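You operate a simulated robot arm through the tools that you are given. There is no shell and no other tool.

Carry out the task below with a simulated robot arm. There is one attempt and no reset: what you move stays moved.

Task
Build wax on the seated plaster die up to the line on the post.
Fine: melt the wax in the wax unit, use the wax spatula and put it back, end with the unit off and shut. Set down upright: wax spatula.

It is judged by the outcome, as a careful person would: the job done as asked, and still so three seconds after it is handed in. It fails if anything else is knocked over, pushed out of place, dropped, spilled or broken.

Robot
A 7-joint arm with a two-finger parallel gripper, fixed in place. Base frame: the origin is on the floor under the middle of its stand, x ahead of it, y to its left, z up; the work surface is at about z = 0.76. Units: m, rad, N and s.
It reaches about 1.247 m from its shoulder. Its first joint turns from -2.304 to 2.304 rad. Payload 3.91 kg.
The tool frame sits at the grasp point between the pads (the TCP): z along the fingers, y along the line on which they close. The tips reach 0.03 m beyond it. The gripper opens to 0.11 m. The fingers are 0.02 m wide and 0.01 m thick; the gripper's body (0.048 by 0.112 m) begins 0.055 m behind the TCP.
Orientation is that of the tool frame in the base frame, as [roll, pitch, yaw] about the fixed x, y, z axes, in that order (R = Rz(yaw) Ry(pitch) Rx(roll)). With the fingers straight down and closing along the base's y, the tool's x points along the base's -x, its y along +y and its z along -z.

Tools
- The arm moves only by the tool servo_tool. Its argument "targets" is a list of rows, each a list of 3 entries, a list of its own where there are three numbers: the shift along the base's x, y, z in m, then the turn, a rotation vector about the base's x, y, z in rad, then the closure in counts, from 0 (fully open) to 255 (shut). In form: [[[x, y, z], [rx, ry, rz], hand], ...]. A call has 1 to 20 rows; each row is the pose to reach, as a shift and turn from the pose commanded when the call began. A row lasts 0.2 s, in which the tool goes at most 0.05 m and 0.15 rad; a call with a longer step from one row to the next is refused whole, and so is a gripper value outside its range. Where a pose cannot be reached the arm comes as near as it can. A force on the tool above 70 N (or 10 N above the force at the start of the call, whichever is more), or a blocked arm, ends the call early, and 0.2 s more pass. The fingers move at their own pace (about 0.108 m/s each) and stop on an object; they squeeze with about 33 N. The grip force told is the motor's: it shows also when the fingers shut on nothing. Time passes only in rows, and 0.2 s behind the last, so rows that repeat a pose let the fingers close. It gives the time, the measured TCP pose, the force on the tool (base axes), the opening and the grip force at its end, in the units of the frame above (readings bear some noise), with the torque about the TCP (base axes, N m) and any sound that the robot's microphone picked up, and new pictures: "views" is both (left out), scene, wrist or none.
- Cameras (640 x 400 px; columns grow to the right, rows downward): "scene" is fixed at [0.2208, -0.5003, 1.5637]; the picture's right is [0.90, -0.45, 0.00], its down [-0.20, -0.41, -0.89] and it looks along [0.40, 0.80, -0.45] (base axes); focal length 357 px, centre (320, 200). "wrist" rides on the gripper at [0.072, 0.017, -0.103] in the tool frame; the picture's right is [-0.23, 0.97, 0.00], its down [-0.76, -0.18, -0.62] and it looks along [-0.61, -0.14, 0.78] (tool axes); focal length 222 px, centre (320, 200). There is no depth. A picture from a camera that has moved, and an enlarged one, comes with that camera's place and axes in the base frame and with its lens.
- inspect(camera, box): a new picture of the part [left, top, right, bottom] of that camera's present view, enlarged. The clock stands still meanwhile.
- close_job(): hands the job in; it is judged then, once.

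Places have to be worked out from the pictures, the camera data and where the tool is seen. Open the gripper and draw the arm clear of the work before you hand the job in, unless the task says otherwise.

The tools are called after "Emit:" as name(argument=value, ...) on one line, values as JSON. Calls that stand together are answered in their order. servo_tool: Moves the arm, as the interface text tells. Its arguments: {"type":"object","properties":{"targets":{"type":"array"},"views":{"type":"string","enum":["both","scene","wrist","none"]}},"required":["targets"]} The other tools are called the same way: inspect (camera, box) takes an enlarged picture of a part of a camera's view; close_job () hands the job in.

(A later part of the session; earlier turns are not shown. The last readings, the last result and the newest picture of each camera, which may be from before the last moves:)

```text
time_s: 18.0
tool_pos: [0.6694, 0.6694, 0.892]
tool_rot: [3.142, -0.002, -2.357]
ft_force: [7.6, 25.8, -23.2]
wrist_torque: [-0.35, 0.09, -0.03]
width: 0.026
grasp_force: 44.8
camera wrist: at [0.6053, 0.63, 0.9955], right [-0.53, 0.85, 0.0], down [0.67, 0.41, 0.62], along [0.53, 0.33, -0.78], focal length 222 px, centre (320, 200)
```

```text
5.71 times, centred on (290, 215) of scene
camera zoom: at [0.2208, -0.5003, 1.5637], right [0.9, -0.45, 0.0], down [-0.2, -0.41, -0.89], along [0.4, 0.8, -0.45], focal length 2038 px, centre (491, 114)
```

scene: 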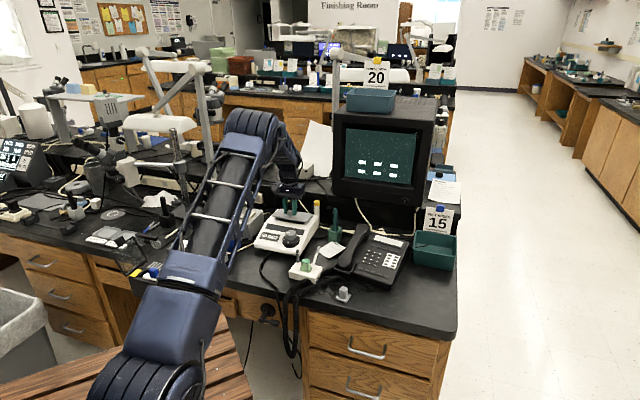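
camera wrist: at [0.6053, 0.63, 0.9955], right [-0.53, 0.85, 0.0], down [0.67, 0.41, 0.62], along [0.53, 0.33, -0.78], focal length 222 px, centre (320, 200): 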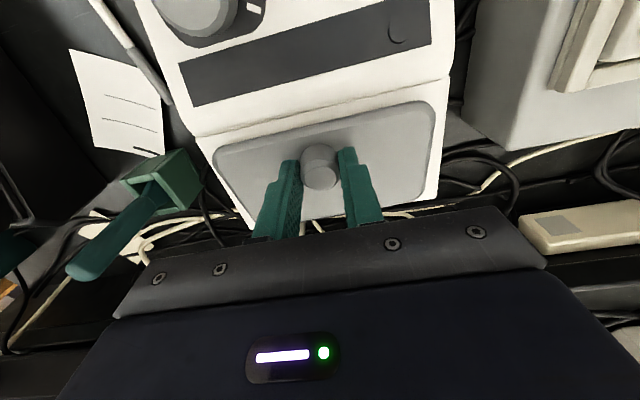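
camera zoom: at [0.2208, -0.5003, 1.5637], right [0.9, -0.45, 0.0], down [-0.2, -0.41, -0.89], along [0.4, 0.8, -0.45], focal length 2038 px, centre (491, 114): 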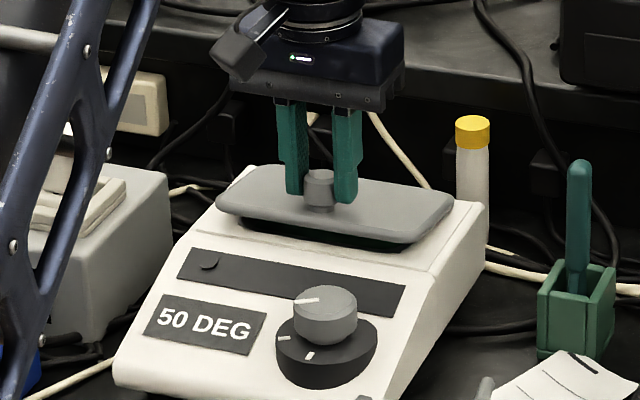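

The lid is hinged at the back: the front edge rose while the hinge pulls the tool backward (~24 N). I follow the hinge arc: up and back, with a slight matching tilt.

Emit:
servo_tool(targets=[[[0.0041, 0.0055, 0.0015], [-0.025, 0.025, 0], 220], [[0.0069, 0.0083, 0.0072], [-0.037, 0.037, 0], 220], [[0.0113, 0.0127, 0.0142], [-0.0617, 0.0617, 0], 220], [[0.0113, 0.0127, 0.0142], [-0.0617, 0.0617, 0], 220]], views="both")

Emit:
inspect(camera="scene", box=[250, 180, 330, 250])

```text
time_s: 19.0
tool_pos: [0.6793, 0.6805, 0.9065]
tool_rot: [-3.141, -0.088, -2.359]
ft_force: [-17.7, -12.8, -2.4]
wrist_torque: [-1.36, 0.89, 0.16]
width: 0.0256
grasp_force: 45.4
camera wrist: at [0.6226, 0.6475, 1.0168], right [-0.53, 0.85, -0.02], down [0.7, 0.45, 0.55], along [0.48, 0.28, -0.83], focal length 222 px, centre (320, 200)
```

scene: 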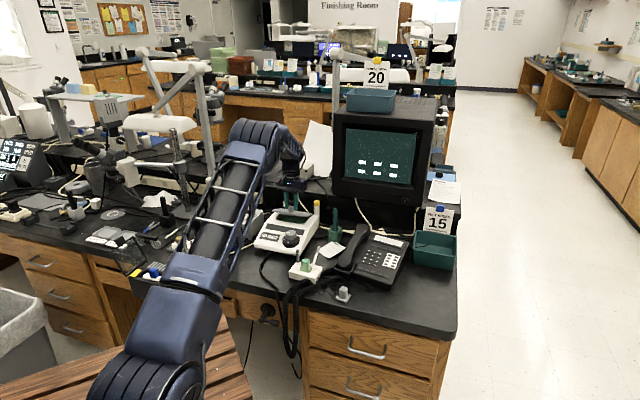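
wrist: 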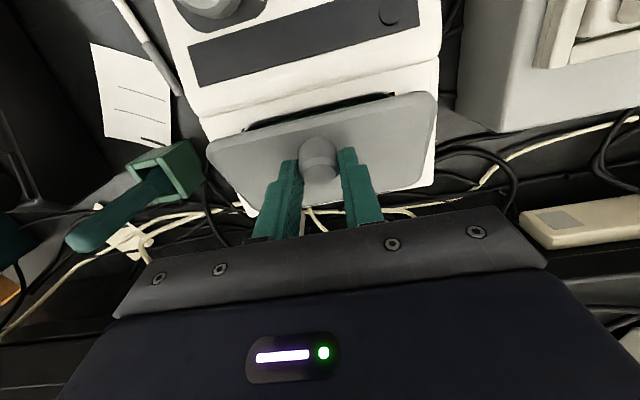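

```text
5.71 times, centred on (290, 215) of scene
camera zoom: at [0.2208, -0.5003, 1.5637], right [0.9, -0.45, 0.0], down [-0.2, -0.41, -0.89], along [0.4, 0.8, -0.45], focal length 2038 px, centre (491, 114)
```

zoom: 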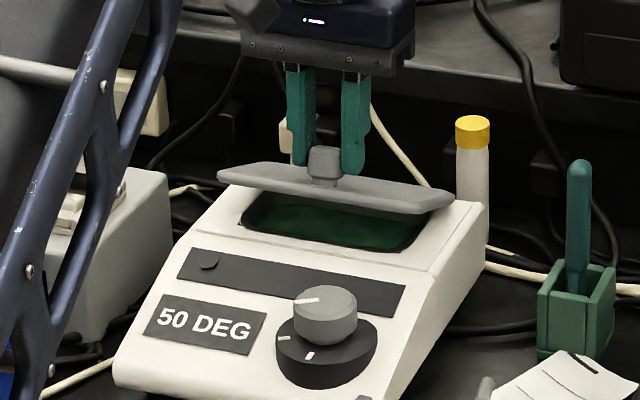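

The lid is opening and the green wax is visible; I overshot backward slightly (−21 N), so I adjust the arc (hinge about 68 mm behind the knob) and continue to about 60°.

Emit:
servo_tool(targets=[[[0.0039, 0.0039, 0.0073], [-0.0123, 0.0123, 0], 220], [[0.009, 0.009, 0.0127], [-0.037, 0.037, 0], 220], [[0.0153, 0.0153, 0.0178], [-0.0617, 0.0617, 0], 220], [[0.0236, 0.0236, 0.0227], [-0.0864, 0.0864, 0], 220]], views="both")

Emit:
inspect(camera="scene", box=[250, 170, 330, 240])

```text
time_s: 20.0
tool_pos: [0.7031, 0.7037, 0.9314]
tool_rot: [3.141, -0.209, -2.357]
ft_force: [-7.7, -12.9, -2.5]
wrist_torque: [-1.16, 0.77, 0.21]
width: 0.0256
grasp_force: 45.0
camera wrist: at [0.6558, 0.6808, 1.0473], right [-0.53, 0.85, -0.05], down [0.74, 0.49, 0.45], along [0.41, 0.2, -0.89], focal length 222 px, centre (320, 200)
```

scene: 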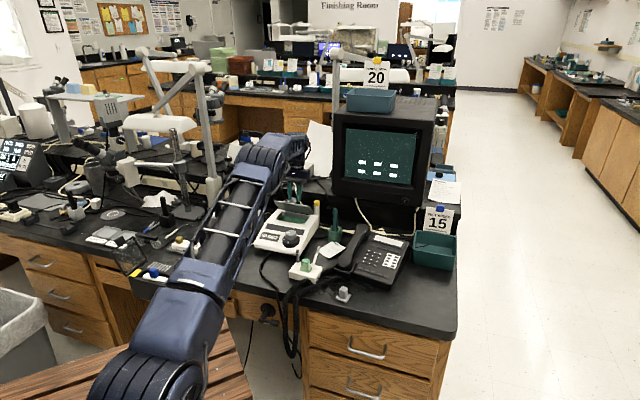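
wrist: 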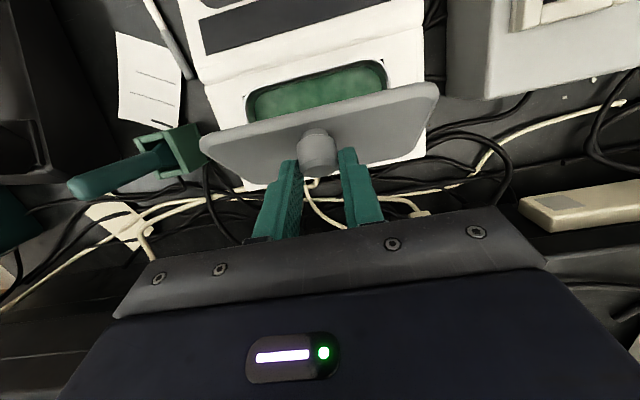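

```text
5.71 times, centred on (290, 205) of scene
camera zoom: at [0.2208, -0.5003, 1.5637], right [0.9, -0.45, 0.0], down [-0.2, -0.41, -0.89], along [0.4, 0.8, -0.45], focal length 2038 px, centre (491, 171)
```

zoom: 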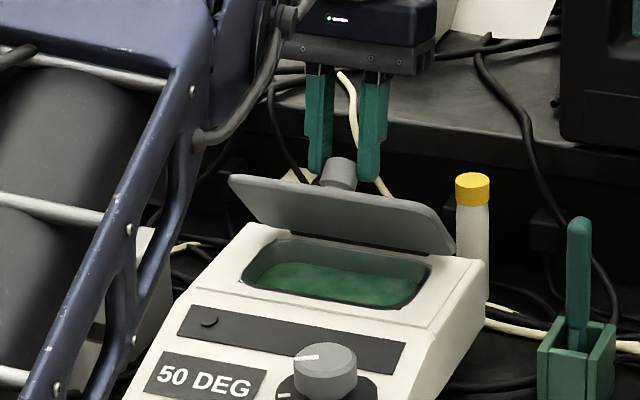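

The lid is near 55–60° and following well. I continue the arc to about 80° and check.

Emit:
servo_tool(targets=[[[0.004, 0.004, 0.0015], [-0.0123, 0.0123, 0], 220], [[0.0081, 0.0081, 0.0027], [-0.0247, 0.0247, 0], 220], [[0.0127, 0.0127, 0.0032], [-0.037, 0.037, 0], 220], [[0.0173, 0.0173, 0.0034], [-0.0494, 0.0494, 0], 220]], views="both")

Emit:
inspect(camera="scene", box=[250, 170, 330, 240])

```text
time_s: 21.0
tool_pos: [0.7166, 0.7166, 0.9346]
tool_rot: [3.14, -0.275, -2.356]
ft_force: [-0.9, -1.1, 5.5]
wrist_torque: [-0.22, 0.07, 0.24]
width: 0.0257
grasp_force: 44.3
out of reach, approached as far as the arm can: row 4
camera wrist: at [0.6752, 0.6998, 1.0542], right [-0.53, 0.84, -0.06], down [0.76, 0.51, 0.39], along [0.36, 0.16, -0.92], focal length 222 px, centre (320, 200)
```

scene: 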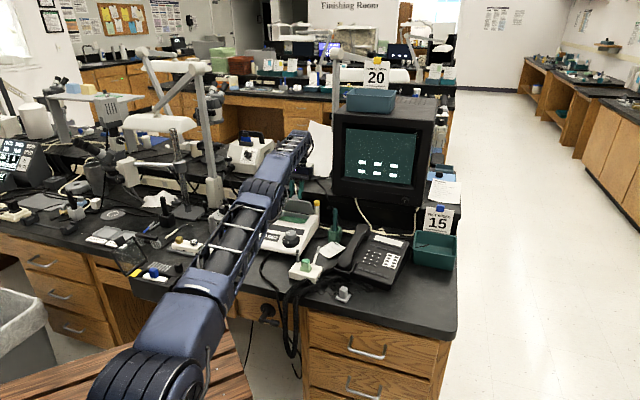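
wrist: 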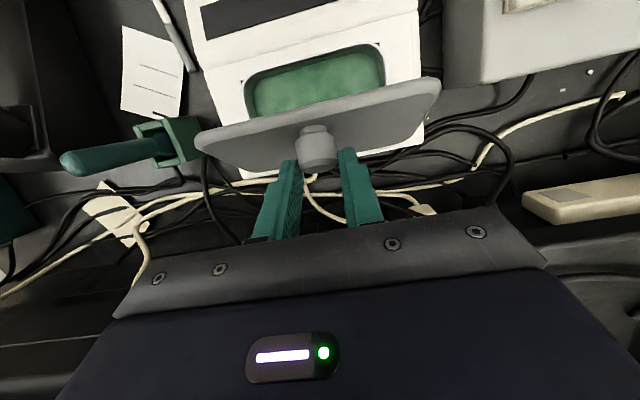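

```text
5.71 times, centred on (290, 205) of scene
camera zoom: at [0.2208, -0.5003, 1.5637], right [0.9, -0.45, 0.0], down [-0.2, -0.41, -0.89], along [0.4, 0.8, -0.45], focal length 2038 px, centre (491, 171)
```

zoom: 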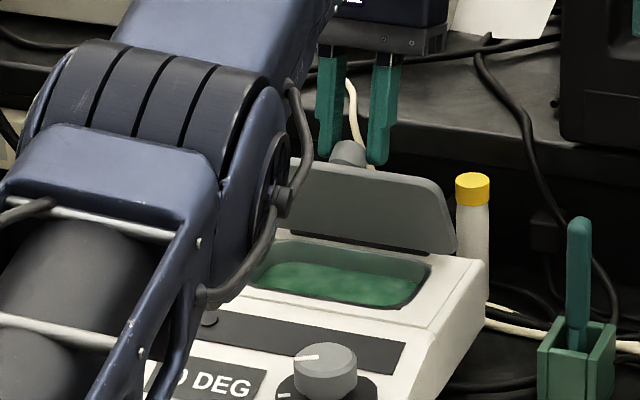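

The arm hit its reach limit because of the backward tilt; the lid is at about 74° with little force. I remove the tilt while holding the knob, which regains reach.

Emit:
servo_tool(targets=[[[0.0008, 0.0008, 0.001], [0.0987, -0.0987, 0], 220], [[0.0018, 0.0018, 0.001], [0.195, -0.195, 0], 220], [[0.0018, 0.0018, 0.001], [0.195, -0.195, 0], 220]], views="both")

Emit:
inspect(camera="wrist", box=[200, 40, 440, 240])

```text
time_s: 21.8
tool_pos: [0.7176, 0.7175, 0.9348]
tool_rot: [-3.141, -0.003, -2.355]
ft_force: [-13.6, -11.1, 4.7]
wrist_torque: [-1.2, 1.09, 0.11]
width: 0.0258
grasp_force: 45.2
camera wrist: at [0.6546, 0.6795, 1.039], right [-0.53, 0.85, 0.0], down [0.67, 0.41, 0.62], along [0.53, 0.33, -0.78], focal length 222 px, centre (320, 200)
```

scene: 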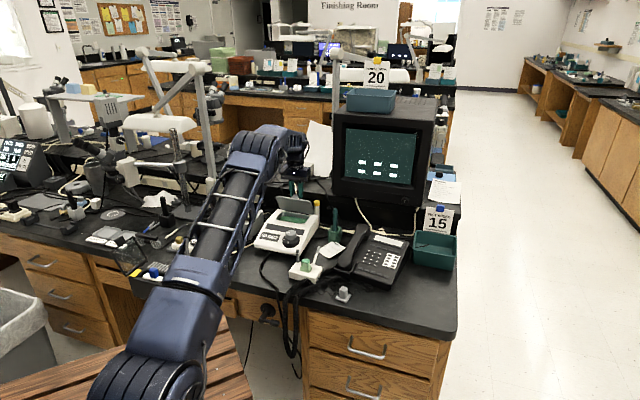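
wrist: 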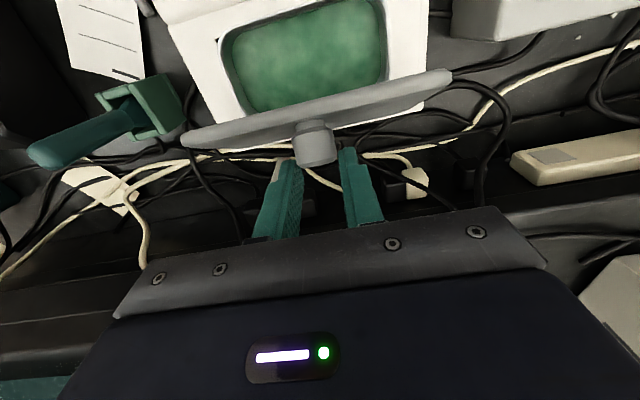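

```text
2.00 times, centred on (320, 140) of wrist
camera zoom: at [0.6546, 0.6795, 1.039], right [-0.53, 0.85, 0.0], down [0.67, 0.41, 0.62], along [0.53, 0.33, -0.78], focal length 444 px, centre (320, 320)
```

zoom: 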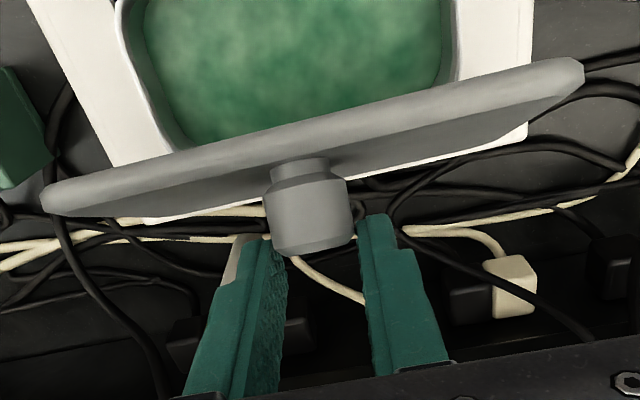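

The lid is around 80° and the knob is still firmly gripped. I continue back another 14 mm to bring it past vertical.

Emit:
servo_tool(targets=[[[0.003, 0.003, 0.0], [0, 0, 0], 220], [[0.006, 0.006, -0.0005], [0, 0, 0], 220], [[0.009, 0.009, -0.001], [0, 0, 0], 220], [[0.0115, 0.0115, -0.002], [0, 0, 0], 220]], views="both")

Emit:
inspect(camera="wrist", box=[200, 40, 440, 240])

Emit:
inspect(camera="scene", box=[250, 170, 330, 240])

```text
time_s: 22.8
tool_pos: [0.7302, 0.7304, 0.9346]
tool_rot: [3.141, -0.004, -2.359]
ft_force: [-14.6, -5.3, 9.1]
wrist_torque: [-0.99, 1.2, -0.05]
width: 0.0256
grasp_force: 45.7
camera wrist: at [0.6669, 0.6916, 1.0379], right [-0.53, 0.85, 0.0], down [0.67, 0.41, 0.62], along [0.53, 0.33, -0.78], focal length 222 px, centre (320, 200)
```

scene: 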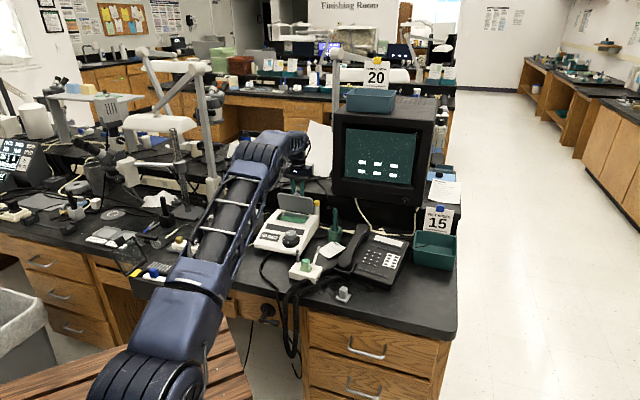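
wrist: 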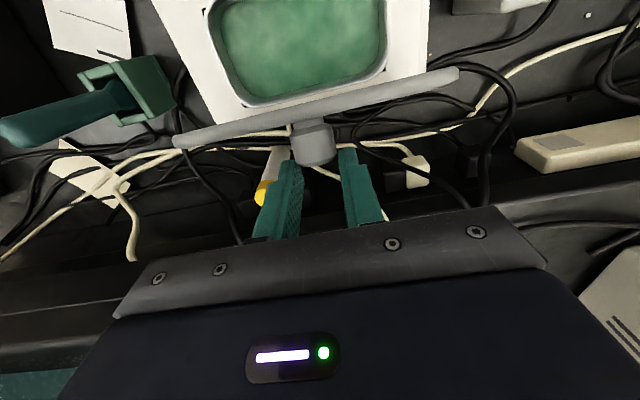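

```text
2.00 times, centred on (320, 140) of wrist
camera zoom: at [0.6669, 0.6916, 1.0379], right [-0.53, 0.85, 0.0], down [0.67, 0.41, 0.62], along [0.53, 0.33, -0.78], focal length 444 px, centre (320, 320)
```

zoom: 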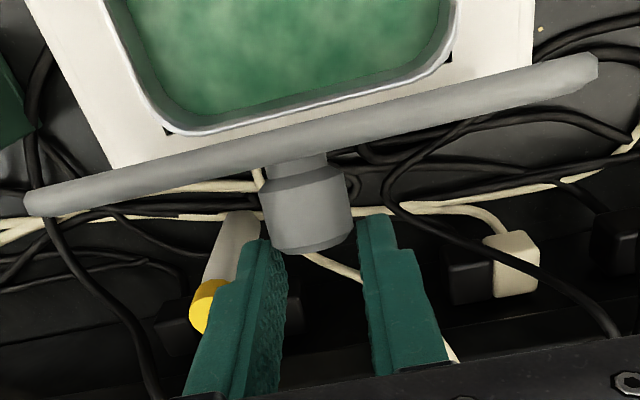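

```text
5.71 times, centred on (290, 205) of scene
camera zoom: at [0.2208, -0.5003, 1.5637], right [0.9, -0.45, 0.0], down [-0.2, -0.41, -0.89], along [0.4, 0.8, -0.45], focal length 2038 px, centre (491, 171)
```

zoom: 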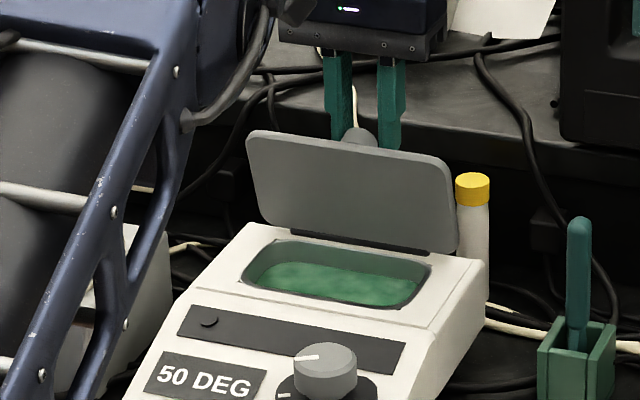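

By the wrist view the lid is roughly at 80–85°. I push on further along the arc by another 14 mm.

Emit:
servo_tool(targets=[[[0.003, 0.003, -0.0005], [0, 0, 0], 220], [[0.006, 0.006, -0.0015], [0, 0, 0], 220], [[0.009, 0.009, -0.003], [0, 0, 0], 220], [[0.01, 0.01, -0.0035], [0, 0, 0], 220]], views="both")

Emit:
inspect(camera="wrist", box=[200, 40, 440, 240])

Emit:
inspect(camera="scene", box=[250, 170, 330, 240])

```text
time_s: 23.8
tool_pos: [0.7392, 0.7408, 0.9305]
tool_rot: [3.14, -0.003, -2.359]
ft_force: [-12.6, 7.6, 5.5]
wrist_torque: [-0.08, 0.64, -0.17]
width: 0.0255
grasp_force: 45.5
camera wrist: at [0.677, 0.7017, 1.0338], right [-0.53, 0.85, 0.0], down [0.67, 0.41, 0.62], along [0.53, 0.33, -0.78], focal length 222 px, centre (320, 200)
```

scene: 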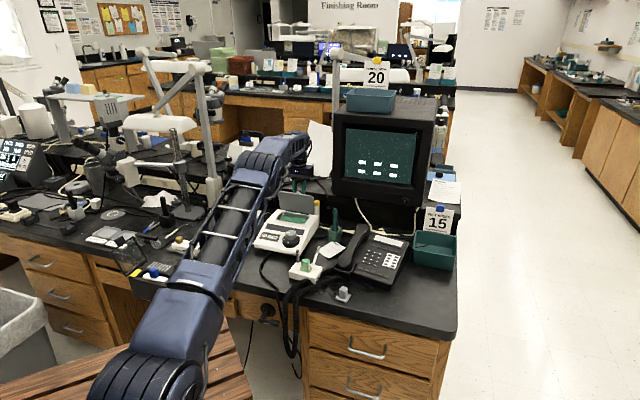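
wrist: 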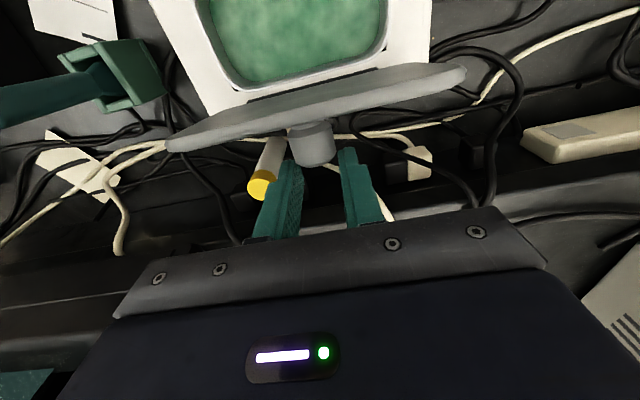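

```text
2.00 times, centred on (320, 140) of wrist
camera zoom: at [0.677, 0.7017, 1.0338], right [-0.53, 0.85, 0.0], down [0.67, 0.41, 0.62], along [0.53, 0.33, -0.78], focal length 444 px, centre (320, 320)
```

zoom: 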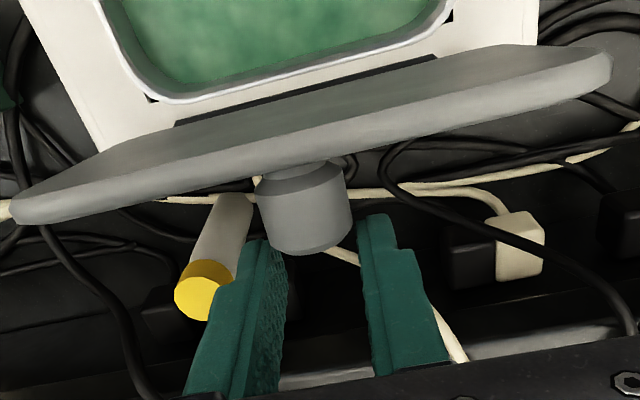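

```text
5.71 times, centred on (290, 205) of scene
camera zoom: at [0.2208, -0.5003, 1.5637], right [0.9, -0.45, 0.0], down [-0.2, -0.41, -0.89], along [0.4, 0.8, -0.45], focal length 2038 px, centre (491, 171)
```

zoom: 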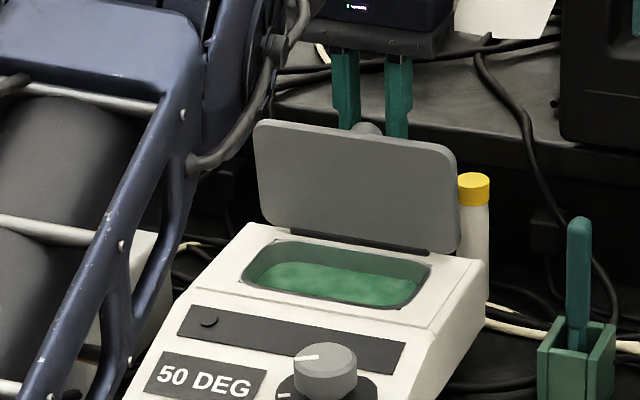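

The lid is now about vertical. One more step back to lean it past vertical before letting go.

Emit:
servo_tool(targets=[[[0.003, 0.003, -0.0015], [0, 0, 0], 220], [[0.006, 0.006, -0.003], [0, 0, 0], 220], [[0.009, 0.009, -0.005], [0, 0, 0], 220], [[0.009, 0.009, -0.005], [0, 0, 0], 220]], views="both")

Emit:
inspect(camera="wrist", box=[200, 40, 440, 240])

Emit:
inspect(camera="scene", box=[250, 170, 330, 240])

```text
time_s: 24.8
tool_pos: [0.7517, 0.7493, 0.9247]
tool_rot: [-3.141, -0.005, -2.359]
ft_force: [0.1, -1.4, -0.7]
wrist_torque: [0.0, 0.0, -0.03]
width: 0.0149
grasp_force: 0.1
camera wrist: at [0.6869, 0.7101, 1.0283], right [-0.53, 0.85, 0.0], down [0.67, 0.41, 0.62], along [0.53, 0.33, -0.78], focal length 222 px, centre (320, 200)
```

scene: 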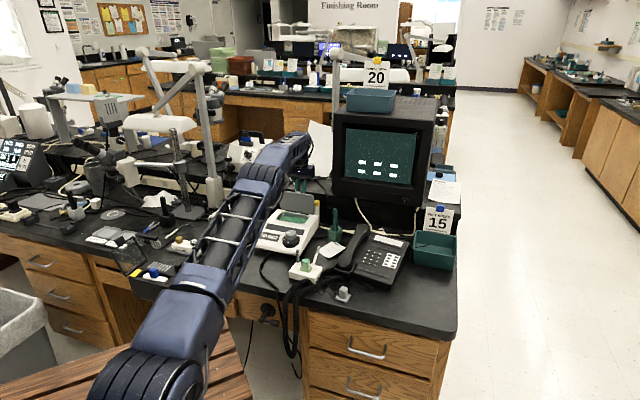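
wrist: 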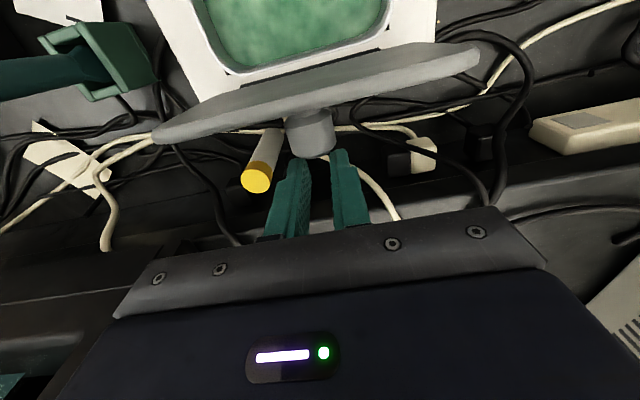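

```text
2.00 times, centred on (320, 140) of wrist
camera zoom: at [0.6869, 0.7101, 1.0283], right [-0.53, 0.85, 0.0], down [0.67, 0.41, 0.62], along [0.53, 0.33, -0.78], focal length 444 px, centre (320, 320)
```

zoom: 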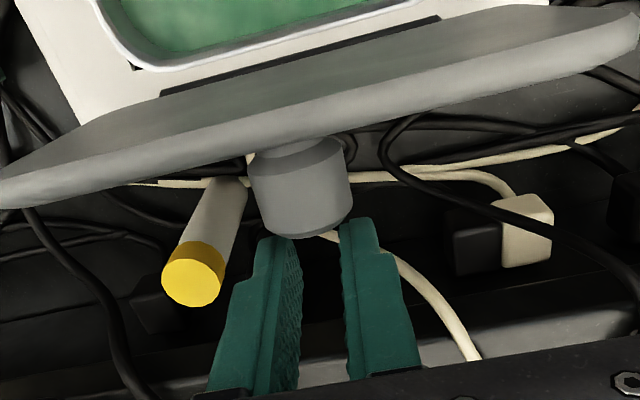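

```text
5.71 times, centred on (290, 205) of scene
camera zoom: at [0.2208, -0.5003, 1.5637], right [0.9, -0.45, 0.0], down [-0.2, -0.41, -0.89], along [0.4, 0.8, -0.45], focal length 2038 px, centre (491, 171)
```

zoom: 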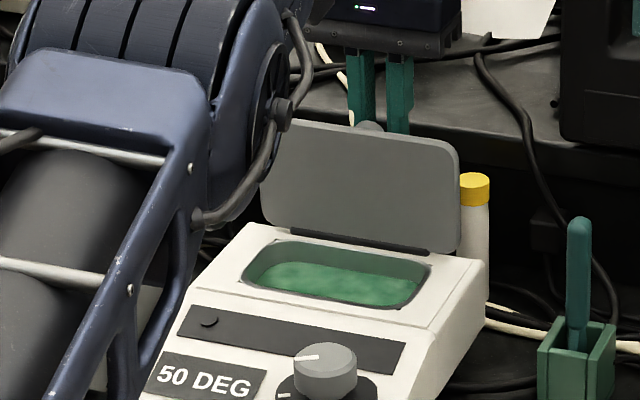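

The fingers slipped off the end of the knob, but the lid stayed open slightly past vertical. I raise the hand straight up behind it and check it stays.

Emit:
servo_tool(targets=[[[0.003, 0.003, 0.01], [0, 0, 0], 220], [[0.003, 0.003, 0.03], [0, 0, 0], 220], [[0.003, 0.003, 0.06], [0, 0, 0], 220], [[0.0, 0.0, 0.09], [0, 0, 0], 220]], views="both")

Emit:
inspect(camera="scene", box=[250, 170, 330, 240])

```text
time_s: 25.8
tool_pos: [0.7491, 0.748, 1.0138]
tool_rot: [3.14, -0.005, -2.358]
ft_force: [0.2, -0.1, 0.2]
wrist_torque: [-0.01, 0.03, 0.04]
width: 0.0151
grasp_force: 0.0
camera wrist: at [0.6868, 0.7096, 1.1176], right [-0.53, 0.85, 0.0], down [0.67, 0.41, 0.62], along [0.53, 0.33, -0.79], focal length 222 px, centre (320, 200)
```

scene: 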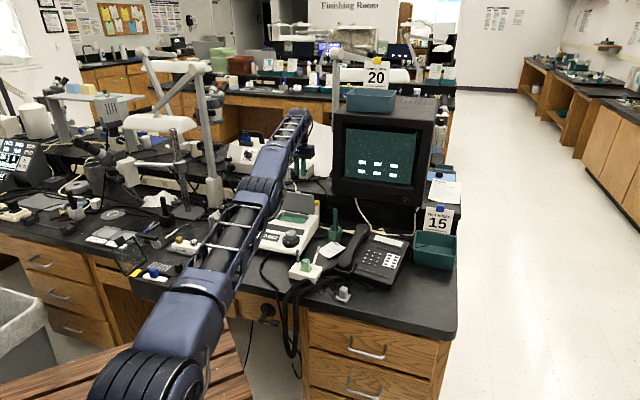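
wrist: 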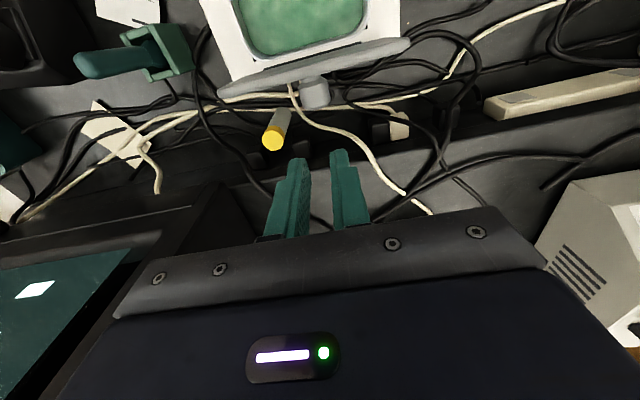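

```text
5.71 times, centred on (290, 205) of scene
camera zoom: at [0.2208, -0.5003, 1.5637], right [0.9, -0.45, 0.0], down [-0.2, -0.41, -0.89], along [0.4, 0.8, -0.45], focal length 2038 px, centre (491, 171)
```

zoom: 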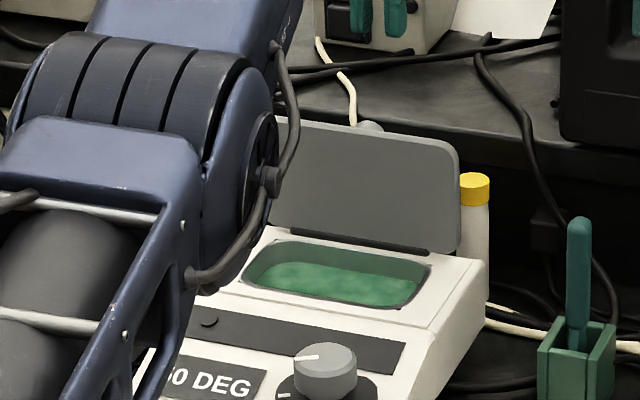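

The lid stays open on its own. I draw back over the pan to see the wax and display clearly.

Emit:
servo_tool(targets=[[[-0.02, -0.02, 0.01], [0, 0, 0], 150], [[-0.05, -0.05, 0.02], [0, 0, 0], 100], [[-0.08, -0.08, 0.02], [0, 0, 0], 80], [[-0.1, -0.1, 0.02], [0, 0, 0], 80]], views="both")

Emit:
inspect(camera="wrist", box=[220, 0, 440, 180])

Emit:
inspect(camera="scene", box=[250, 190, 330, 260])

```text
time_s: 26.8
tool_pos: [0.7281, 0.7526, 1.0567]
tool_rot: [3.141, -0.005, -2.358]
ft_force: [0.2, 0.2, -0.8]
wrist_torque: [-0.02, -0.02, 0.0]
width: 0.0752
grasp_force: 0.1
out of reach, approached as far as the arm can: row 1, 2, 3, 4
camera wrist: at [0.6643, 0.7138, 1.16], right [-0.53, 0.85, 0.0], down [0.67, 0.41, 0.62], along [0.53, 0.33, -0.79], focal length 222 px, centre (320, 200)
```

scene: 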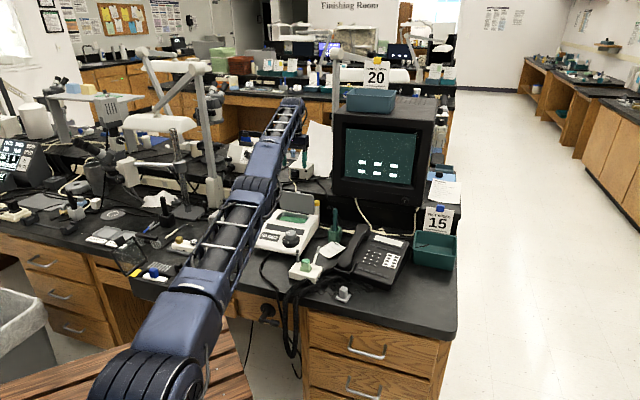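
wrist: 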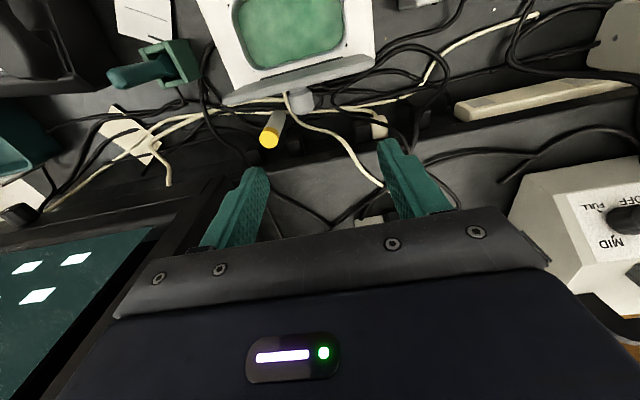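

```text
2.22 times, centred on (330, 90) of wrist
camera zoom: at [0.6643, 0.7138, 1.16], right [-0.53, 0.85, 0.0], down [0.67, 0.41, 0.62], along [0.53, 0.33, -0.79], focal length 494 px, centre (298, 444)
```

zoom: 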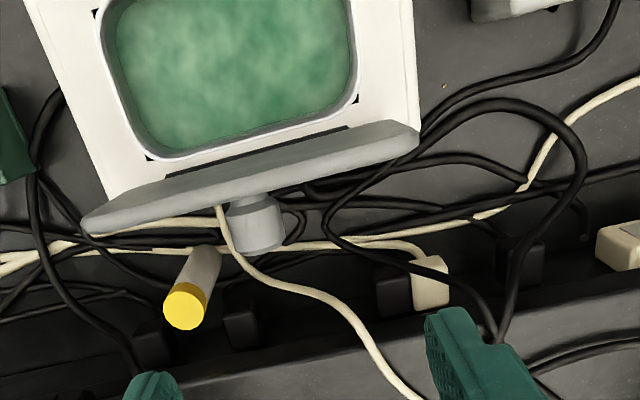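

```text
5.71 times, centred on (290, 225) of scene
camera zoom: at [0.2208, -0.5003, 1.5637], right [0.9, -0.45, 0.0], down [-0.2, -0.41, -0.89], along [0.4, 0.8, -0.45], focal length 2038 px, centre (491, 57)
```

zoom: 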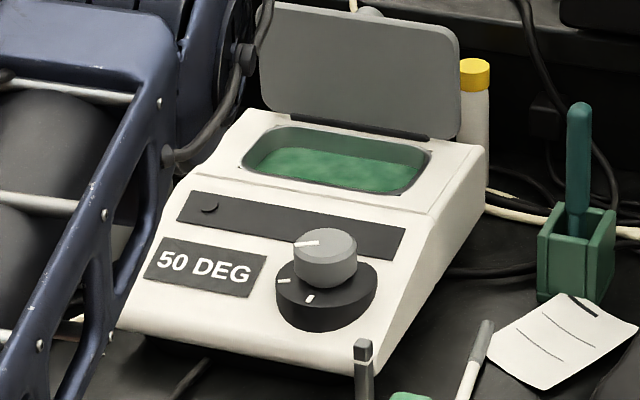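

The stretched arm moved only partway back (near its reach limit). I try again with small steps back toward the robot.

Emit:
servo_tool(targets=[[[-0.01, -0.015, -0.005], [0, 0, 0], 80], [[-0.02, -0.03, -0.01], [0, 0, 0], 80], [[-0.03, -0.045, -0.015], [0, 0, 0], 80], [[-0.04, -0.06, -0.02], [0, 0, 0], 80], [[-0.05, -0.075, -0.02], [0, 0, 0], 80]], views="both")

```text
time_s: 28.0
tool_pos: [0.7273, 0.7543, 1.0572]
tool_rot: [3.141, -0.005, -2.358]
ft_force: [0.7, 0.1, 0.2]
wrist_torque: [-0.02, 0.0, 0.02]
width: 0.0757
grasp_force: 0.0
out of reach, approached as far as the arm can: row 1, 2, 3, 4, 5
camera wrist: at [0.6642, 0.7137, 1.1603], right [-0.53, 0.85, 0.0], down [0.67, 0.41, 0.62], along [0.53, 0.33, -0.79], focal length 222 px, centre (320, 200)
```

scene: 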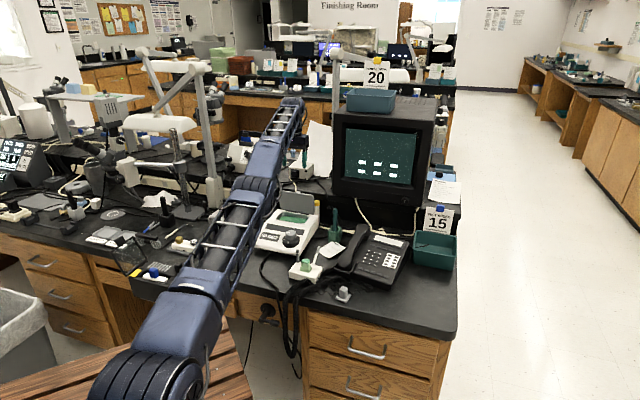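
wrist: 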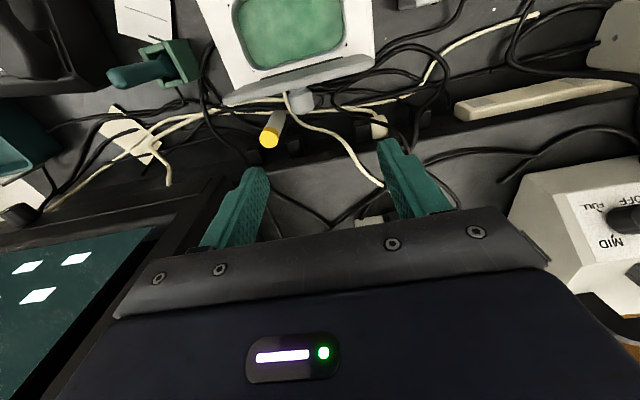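

No motion: the elbow is straight (singular). I try a small downward move, which should bend the elbow, then continue inward.

Emit:
servo_tool(targets=[[[0, 0, -0.015], [0, 0, 0], 80], [[0, 0, -0.03], [0, 0, 0], 80], [[-0.005, -0.005, -0.045], [0, 0, 0], 80]], views="wrist")

```text
time_s: 28.8
tool_pos: [0.7313, 0.7605, 1.0125]
tool_rot: [3.141, -0.005, -2.358]
ft_force: [-0.4, 0.4, 0.5]
wrist_torque: [0.02, -0.01, -0.01]
width: 0.0756
grasp_force: 0.1
out of reach, approached as far as the arm can: row 1, 2, 3
camera wrist: at [0.6669, 0.7216, 1.1166], right [-0.53, 0.85, 0.0], down [0.67, 0.41, 0.62], along [0.53, 0.32, -0.79], focal length 222 px, centre (320, 200)
```

wrist: 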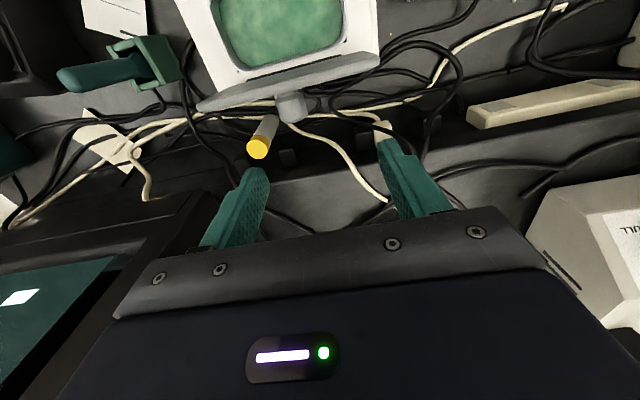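

The arm slid down its reach sphere without bending. I test another direction: a sideways swing to the right combined with lowering slightly, watching how it responds.

Emit:
servo_tool(targets=[[[0.005, -0.015, 0.0], [0, 0, 0], 80], [[0.01, -0.03, 0.0], [0, 0, 0], 80]], views="none")

```text
time_s: 29.4
tool_pos: [0.7494, 0.7465, 1.0159]
tool_rot: [-3.141, -0.007, -2.36]
ft_force: [0.1, 0.4, 0.2]
wrist_torque: [-0.04, 0.01, -0.01]
width: 0.0753
grasp_force: 0.1
out of reach, approached as far as the arm can: row 1, 2
```

It tracks along the reach sphere; the earlier downward move did bend the elbow a little. I go further straight down (tips still above the lid) to bend it more.

Emit:
servo_tool(targets=[[[0.0, 0.0, -0.015], [0, 0, 0], 80], [[0.0, 0.0, -0.03], [0, 0, 0], 80], [[0.0, 0.0, -0.045], [0, 0, 0], 80], [[-0.005, -0.005, -0.045], [0, 0, 0], 80], [[-0.01, -0.01, -0.045], [0, 0, 0], 80]], views="scene")

```text
time_s: 30.6
tool_pos: [0.7523, 0.7509, 0.9718]
tool_rot: [-3.141, -0.005, -2.358]
ft_force: [-0.3, 0.0, 0.9]
wrist_torque: [0.0, 0.01, 0.0]
width: 0.0757
grasp_force: 0.2
out of reach, approached as far as the arm can: row 2, 3, 4, 5
```

scene: 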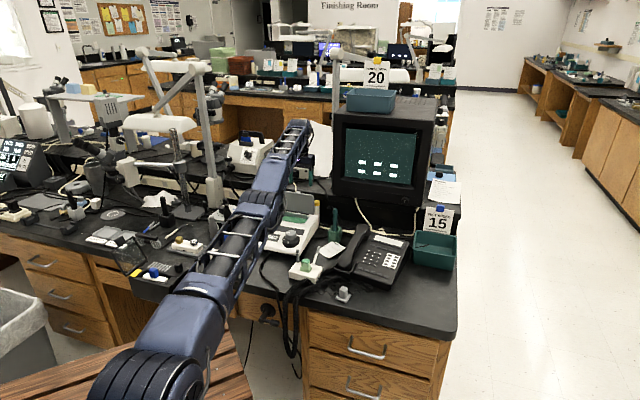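

I zoom in on the arm itself to understand whether the elbow is straight or has gone over.

Emit:
inspect(camera="scene", box=[80, 90, 340, 400])

Emit:
inspect(camera="scene", box=[210, 90, 330, 230])

```text
1.29 times, centred on (210, 245) of scene
camera zoom: at [0.2208, -0.5003, 1.5637], right [0.9, -0.45, 0.0], down [-0.2, -0.41, -0.89], along [0.4, 0.8, -0.45], focal length 460 px, centre (462, 142)
```

zoom: 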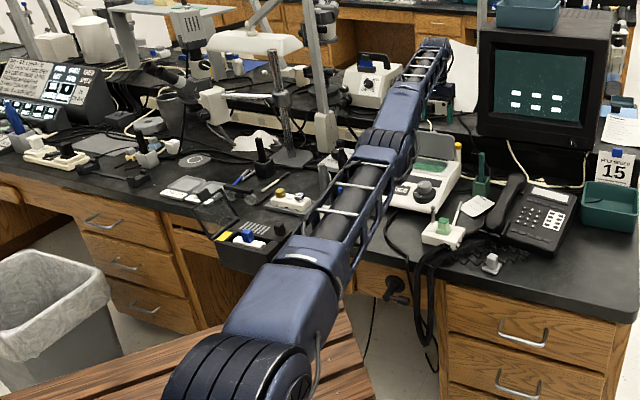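

```text
2.86 times, centred on (270, 160) of scene
camera zoom: at [0.2208, -0.5003, 1.5637], right [0.9, -0.45, 0.0], down [-0.2, -0.41, -0.89], along [0.4, 0.8, -0.45], focal length 1019 px, centre (463, 314)
```

zoom: 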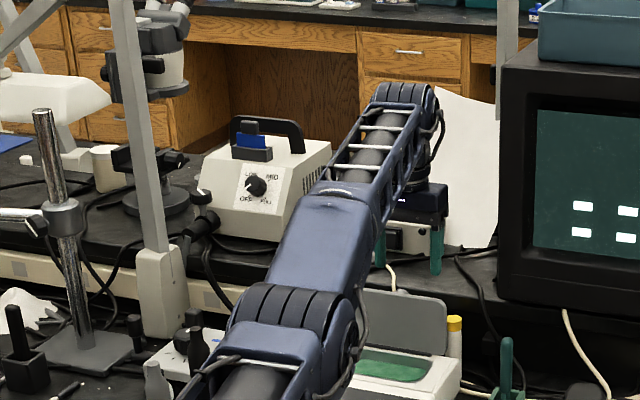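

The arm is dead straight, probably just past straight at the elbow. I command a move up, then down-and-outward along its reach, to carry the elbow through straight to the proper side.

Emit:
servo_tool(targets=[[[0.0, 0.0, 0.03], [0, 0, 0], 80], [[0.0, 0.0, 0.07], [0, 0, 0], 80]], views="none")

Emit:
servo_tool(targets=[[[0.02, 0.02, -0.03], [0, 0, 0], 80], [[0.025, 0.025, -0.06], [0, 0, 0], 80]], views="none")

Emit:
servo_tool(targets=[[[-0.01, -0.01, 0.0], [0, 0, 0], 80], [[-0.025, -0.025, 0.0], [0, 0, 0], 80]], views="none")

```text
time_s: 31.2
tool_pos: [0.7475, 0.7437, 1.0388]
tool_rot: [3.141, -0.007, -2.358]
ft_force: [0.2, 0.4, -1.8]
wrist_torque: [-0.01, 0.02, -0.01]
width: 0.0757
grasp_force: 0.0
out of reach, approached as far as the arm can: row 2
```

```text
time_s: 31.8
tool_pos: [0.7628, 0.7439, 0.9913]
tool_rot: [3.141, -0.002, -2.36]
ft_force: [0.3, -0.2, 0.5]
wrist_torque: [0.01, 0.0, -0.01]
width: 0.0753
grasp_force: 0.1
out of reach, approached as far as the arm can: row 1, 2
```

```text
time_s: 32.4
tool_pos: [0.7557, 0.7447, 0.9933]
tool_rot: [3.14, -0.005, -2.358]
ft_force: [-0.6, 0.4, 0.2]
wrist_torque: [0.02, 0.07, 0.02]
width: 0.0753
grasp_force: 0.0
out of reach, approached as far as the arm can: row 1, 2
```

The reach varied by 4–5 mm between commands, confirming the elbow is slightly hyper-extended at its stop. I slide up high along the reach sphere, then come down with a slight outward pull so the elbow passes to the normal side, then pull in.

Emit:
servo_tool(targets=[[[0.0025, 0.0025, 0.045], [0, 0, 0], 80], [[-0.0045, -0.0045, 0.09], [0, 0, 0], 80], [[-0.0131, -0.0131, 0.135], [0, 0, 0], 80], [[-0.023, -0.023, 0.18], [0, 0, 0], 80], [[-0.023, -0.023, 0.18], [0, 0, 0], 80]], views="none")

Emit:
servo_tool(targets=[[[0.0156, 0.0156, -0.04], [0, 0, 0], 80], [[0.0242, 0.0242, -0.085], [0, 0, 0], 80], [[0.0312, 0.0312, -0.13], [0, 0, 0], 80], [[0.0368, 0.0368, -0.175], [0, 0, 0], 80]], views="none")

Emit:
servo_tool(targets=[[[-0.01, -0.01, 0.0], [0, 0, 0], 80], [[-0.025, -0.025, 0.0], [0, 0, 0], 80], [[-0.04, -0.04, 0.0], [0, 0, 0], 80]], views="scene")

```text
time_s: 33.6
tool_pos: [0.7272, 0.7164, 1.1691]
tool_rot: [3.141, -0.002, -2.359]
ft_force: [0.1, -0.5, -0.3]
wrist_torque: [0.01, 0.01, 0.01]
width: 0.0757
grasp_force: 0.1
out of reach, approached as far as the arm can: row 1, 2, 3, 4, 5
```

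```text
time_s: 34.6
tool_pos: [0.7564, 0.7465, 0.9971]
tool_rot: [3.14, 0.0, -2.358]
ft_force: [-0.7, -0.5, 1.7]
wrist_torque: [0.02, -0.05, 0.02]
width: 0.0752
grasp_force: 0.0
out of reach, approached as far as the arm can: row 1, 2, 3, 4
```

```text
time_s: 35.4
tool_pos: [0.7534, 0.7466, 0.999]
tool_rot: [-3.139, -0.004, -2.357]
ft_force: [-0.2, -0.3, -0.2]
wrist_torque: [0.0, -0.03, -0.02]
width: 0.0757
grasp_force: 0.0
out of reach, approached as far as the arm can: row 1, 2, 3
```

scene: 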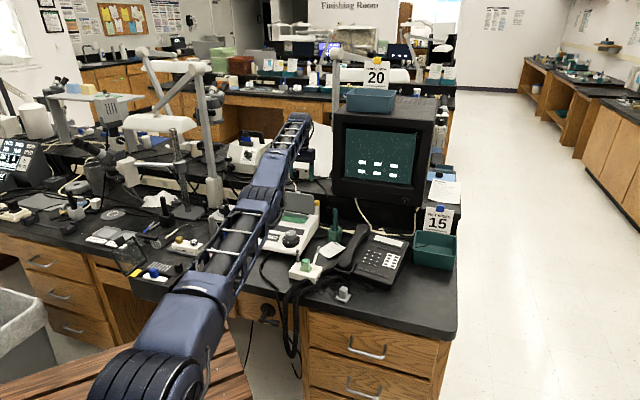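

Still on the wrong side. I repeat with a sharper outward-and-down pull, since the final side depends on how the elbow crosses straight.

Emit:
servo_tool(targets=[[[0.0, 0.0, 0.045], [0, 0, 0], 80], [[-0.01, -0.01, 0.09], [0, 0, 0], 80]], views="none")

Emit:
servo_tool(targets=[[[0.02, 0.02, -0.04], [0, 0, 0], 80]], views="none")

Emit:
servo_tool(targets=[[[-0.015, -0.015, -0.03], [0, 0, 0], 80], [[-0.035, -0.035, -0.04], [0, 0, 0], 80]], views="none")

```text
time_s: 36.0
tool_pos: [0.7435, 0.7359, 1.0862]
tool_rot: [-3.14, -0.006, -2.358]
ft_force: [-0.3, 0.0, -1.4]
wrist_torque: [-0.04, 0.02, 0.02]
width: 0.0753
grasp_force: 0.0
out of reach, approached as far as the arm can: row 1
```

```text
time_s: 36.4
tool_pos: [0.7519, 0.7383, 1.0454]
tool_rot: [-3.141, -0.005, -2.359]
ft_force: [0.1, -0.8, 0.9]
wrist_torque: [0.03, -0.05, -0.03]
width: 0.0754
grasp_force: 0.1
out of reach, approached as far as the arm can: row 1
```

```text
time_s: 37.0
tool_pos: [0.7512, 0.744, 1.0184]
tool_rot: [3.141, -0.005, -2.358]
ft_force: [0.0, 0.1, 0.4]
wrist_torque: [-0.03, -0.01, 0.0]
width: 0.0753
grasp_force: 0.0
out of reach, approached as far as the arm can: row 1, 2
```

Analysis: vertical moves give the elbow no bend with fixed tool orientation, but tilting the hand back toward the robot with the wrist fixed does (and moves the fingers inward, upward). I do that tilt now, clear above the lid.

Emit:
servo_tool(targets=[[[-0.0217, -0.0217, 0.0022], [-0.099, 0.099, 0], 80], [[-0.0429, -0.0429, 0.0086], [-0.198, 0.198, 0], 80], [[-0.0635, -0.0635, 0.019], [-0.297, 0.297, 0], 80], [[-0.0826, -0.0826, 0.0335], [-0.396, 0.396, 0], 80]], views="scene")

```text
time_s: 38.0
tool_pos: [0.6758, 0.6661, 1.0441]
tool_rot: [-3.141, -0.521, -2.358]
ft_force: [-0.3, -1.0, 0.0]
wrist_torque: [-0.01, 0.03, -0.02]
width: 0.0756
grasp_force: 0.0
out of reach, approached as far as the arm can: row 2, 4
```

scene: 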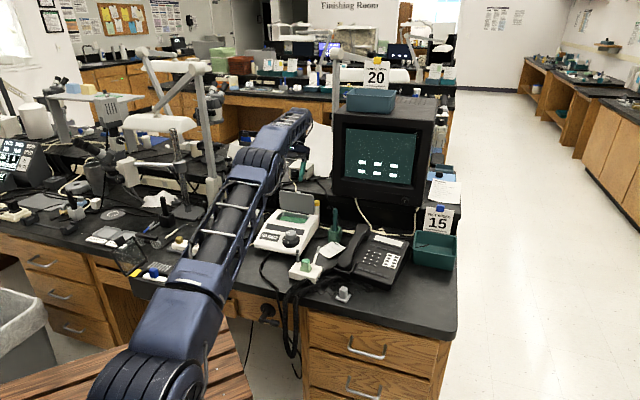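

The elbow now shows a clear upward bend. I pull inward with this tilt.

Emit:
servo_tool(targets=[[[-0.012, -0.012, 0.0], [0, 0, 0], 80], [[-0.025, -0.025, 0.0], [0, 0, 0], 80], [[-0.04, -0.04, 0.0], [0, 0, 0], 80], [[-0.055, -0.055, 0.0], [0, 0, 0], 80]], views="none")

```text
time_s: 39.0
tool_pos: [0.6198, 0.6139, 1.0442]
tool_rot: [-3.14, -0.563, -2.356]
ft_force: [-0.3, -0.5, -0.6]
wrist_torque: [-0.03, 0.06, 0.01]
width: 0.0754
grasp_force: 0.1
```

Free again. I untilt to vertical while staying above the unit, and look at everything.

Emit:
servo_tool(targets=[[[0, 0, 0.0], [0.1, -0.1, 0], 80], [[0, 0, 0.0], [0.2, -0.2, 0], 80], [[0, 0, 0.0], [0.3, -0.3, 0], 80], [[0, 0, 0.0], [0.398, -0.398, 0], 80], [[0, 0, 0.0], [0.398, -0.398, 0], 80]], views="both")

Emit:
inspect(camera="wrist", box=[220, 20, 440, 200])

Emit:
inspect(camera="scene", box=[250, 180, 330, 250])

```text
time_s: 40.2
tool_pos: [0.6199, 0.6139, 1.0448]
tool_rot: [-3.14, 0.0, -2.359]
ft_force: [-0.5, -0.2, 0.4]
wrist_torque: [0.0, -0.01, 0.01]
width: 0.0755
grasp_force: 0.1
camera wrist: at [0.5564, 0.5744, 1.1487], right [-0.53, 0.85, 0.0], down [0.66, 0.41, 0.62], along [0.53, 0.33, -0.78], focal length 222 px, centre (320, 200)
```

scene: 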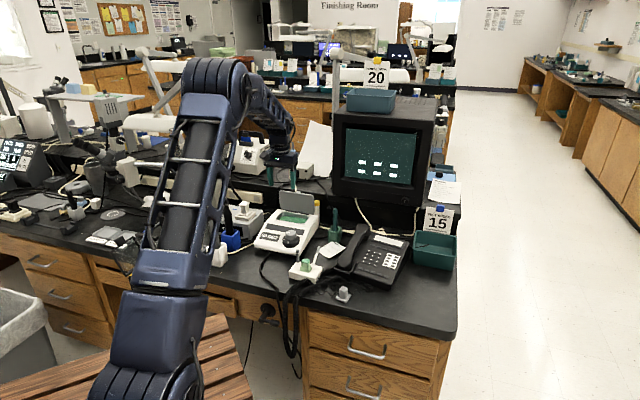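
wrist: 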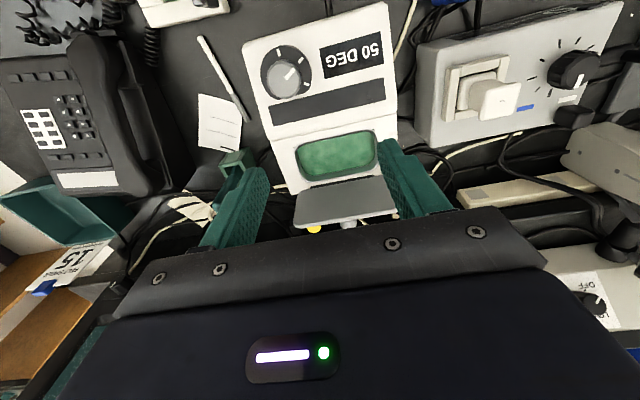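

```text
2.22 times, centred on (330, 110) of wrist
camera zoom: at [0.5564, 0.5744, 1.1487], right [-0.53, 0.85, 0.0], down [0.66, 0.41, 0.62], along [0.53, 0.33, -0.78], focal length 494 px, centre (298, 400)
```

zoom: 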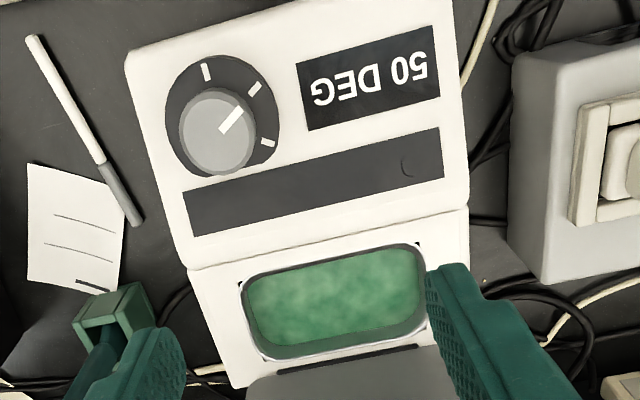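

```text
5.71 times, centred on (290, 215) of scene
camera zoom: at [0.2208, -0.5003, 1.5637], right [0.9, -0.45, 0.0], down [-0.2, -0.41, -0.89], along [0.4, 0.8, -0.45], focal length 2038 px, centre (491, 114)
```

zoom: 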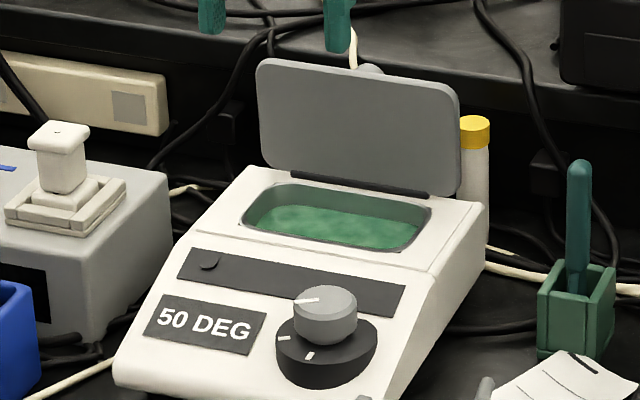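

The second setting holds at 50 DEG, the lamp is dark and the wax still looks cloudy/solid, so I turn the dial on to the third tick. I move over the knob, descend and grip.

Emit:
servo_tool(targets=[[[0.003, -0.016, -0.03], [0, 0, 0], 60], [[0.006, -0.033, -0.07], [0, 0, 0], 60], [[0.0088, -0.0484, -0.11], [0, 0, 0], 60], [[0.0088, -0.0484, -0.15], [0, 0, 0], 60], [[0.0088, -0.0484, -0.175], [0, 0, 0], 60], [[0.0088, -0.0484, -0.187], [0, 0, 0], 60], [[0.0088, -0.0484, -0.187], [0, 0, 0], 200], [[0.0088, -0.0484, -0.187], [0, 0, 0], 200], [[0.0088, -0.0484, -0.187], [0, 0, 0], 200]], views="wrist")

```text
time_s: 42.2
tool_pos: [0.6278, 0.5662, 0.8604]
tool_rot: [-3.141, 0.001, -2.354]
ft_force: [-7.1, 10.0, -3.2]
wrist_torque: [0.46, -0.36, 0.01]
width: 0.0415
grasp_force: 45.0
camera wrist: at [0.5644, 0.5267, 0.9635], right [-0.53, 0.85, 0.0], down [0.67, 0.41, 0.62], along [0.53, 0.33, -0.78], focal length 222 px, centre (320, 200)
```

wrist: 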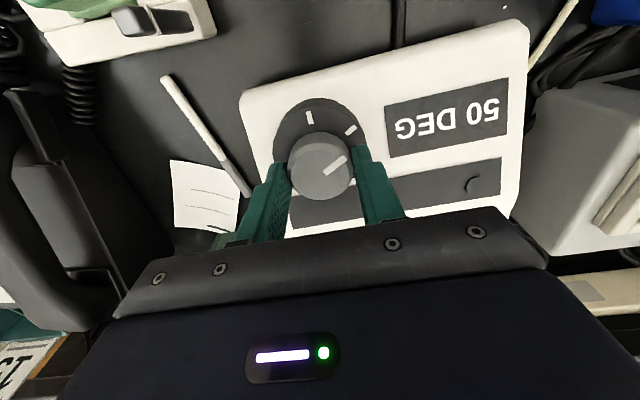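

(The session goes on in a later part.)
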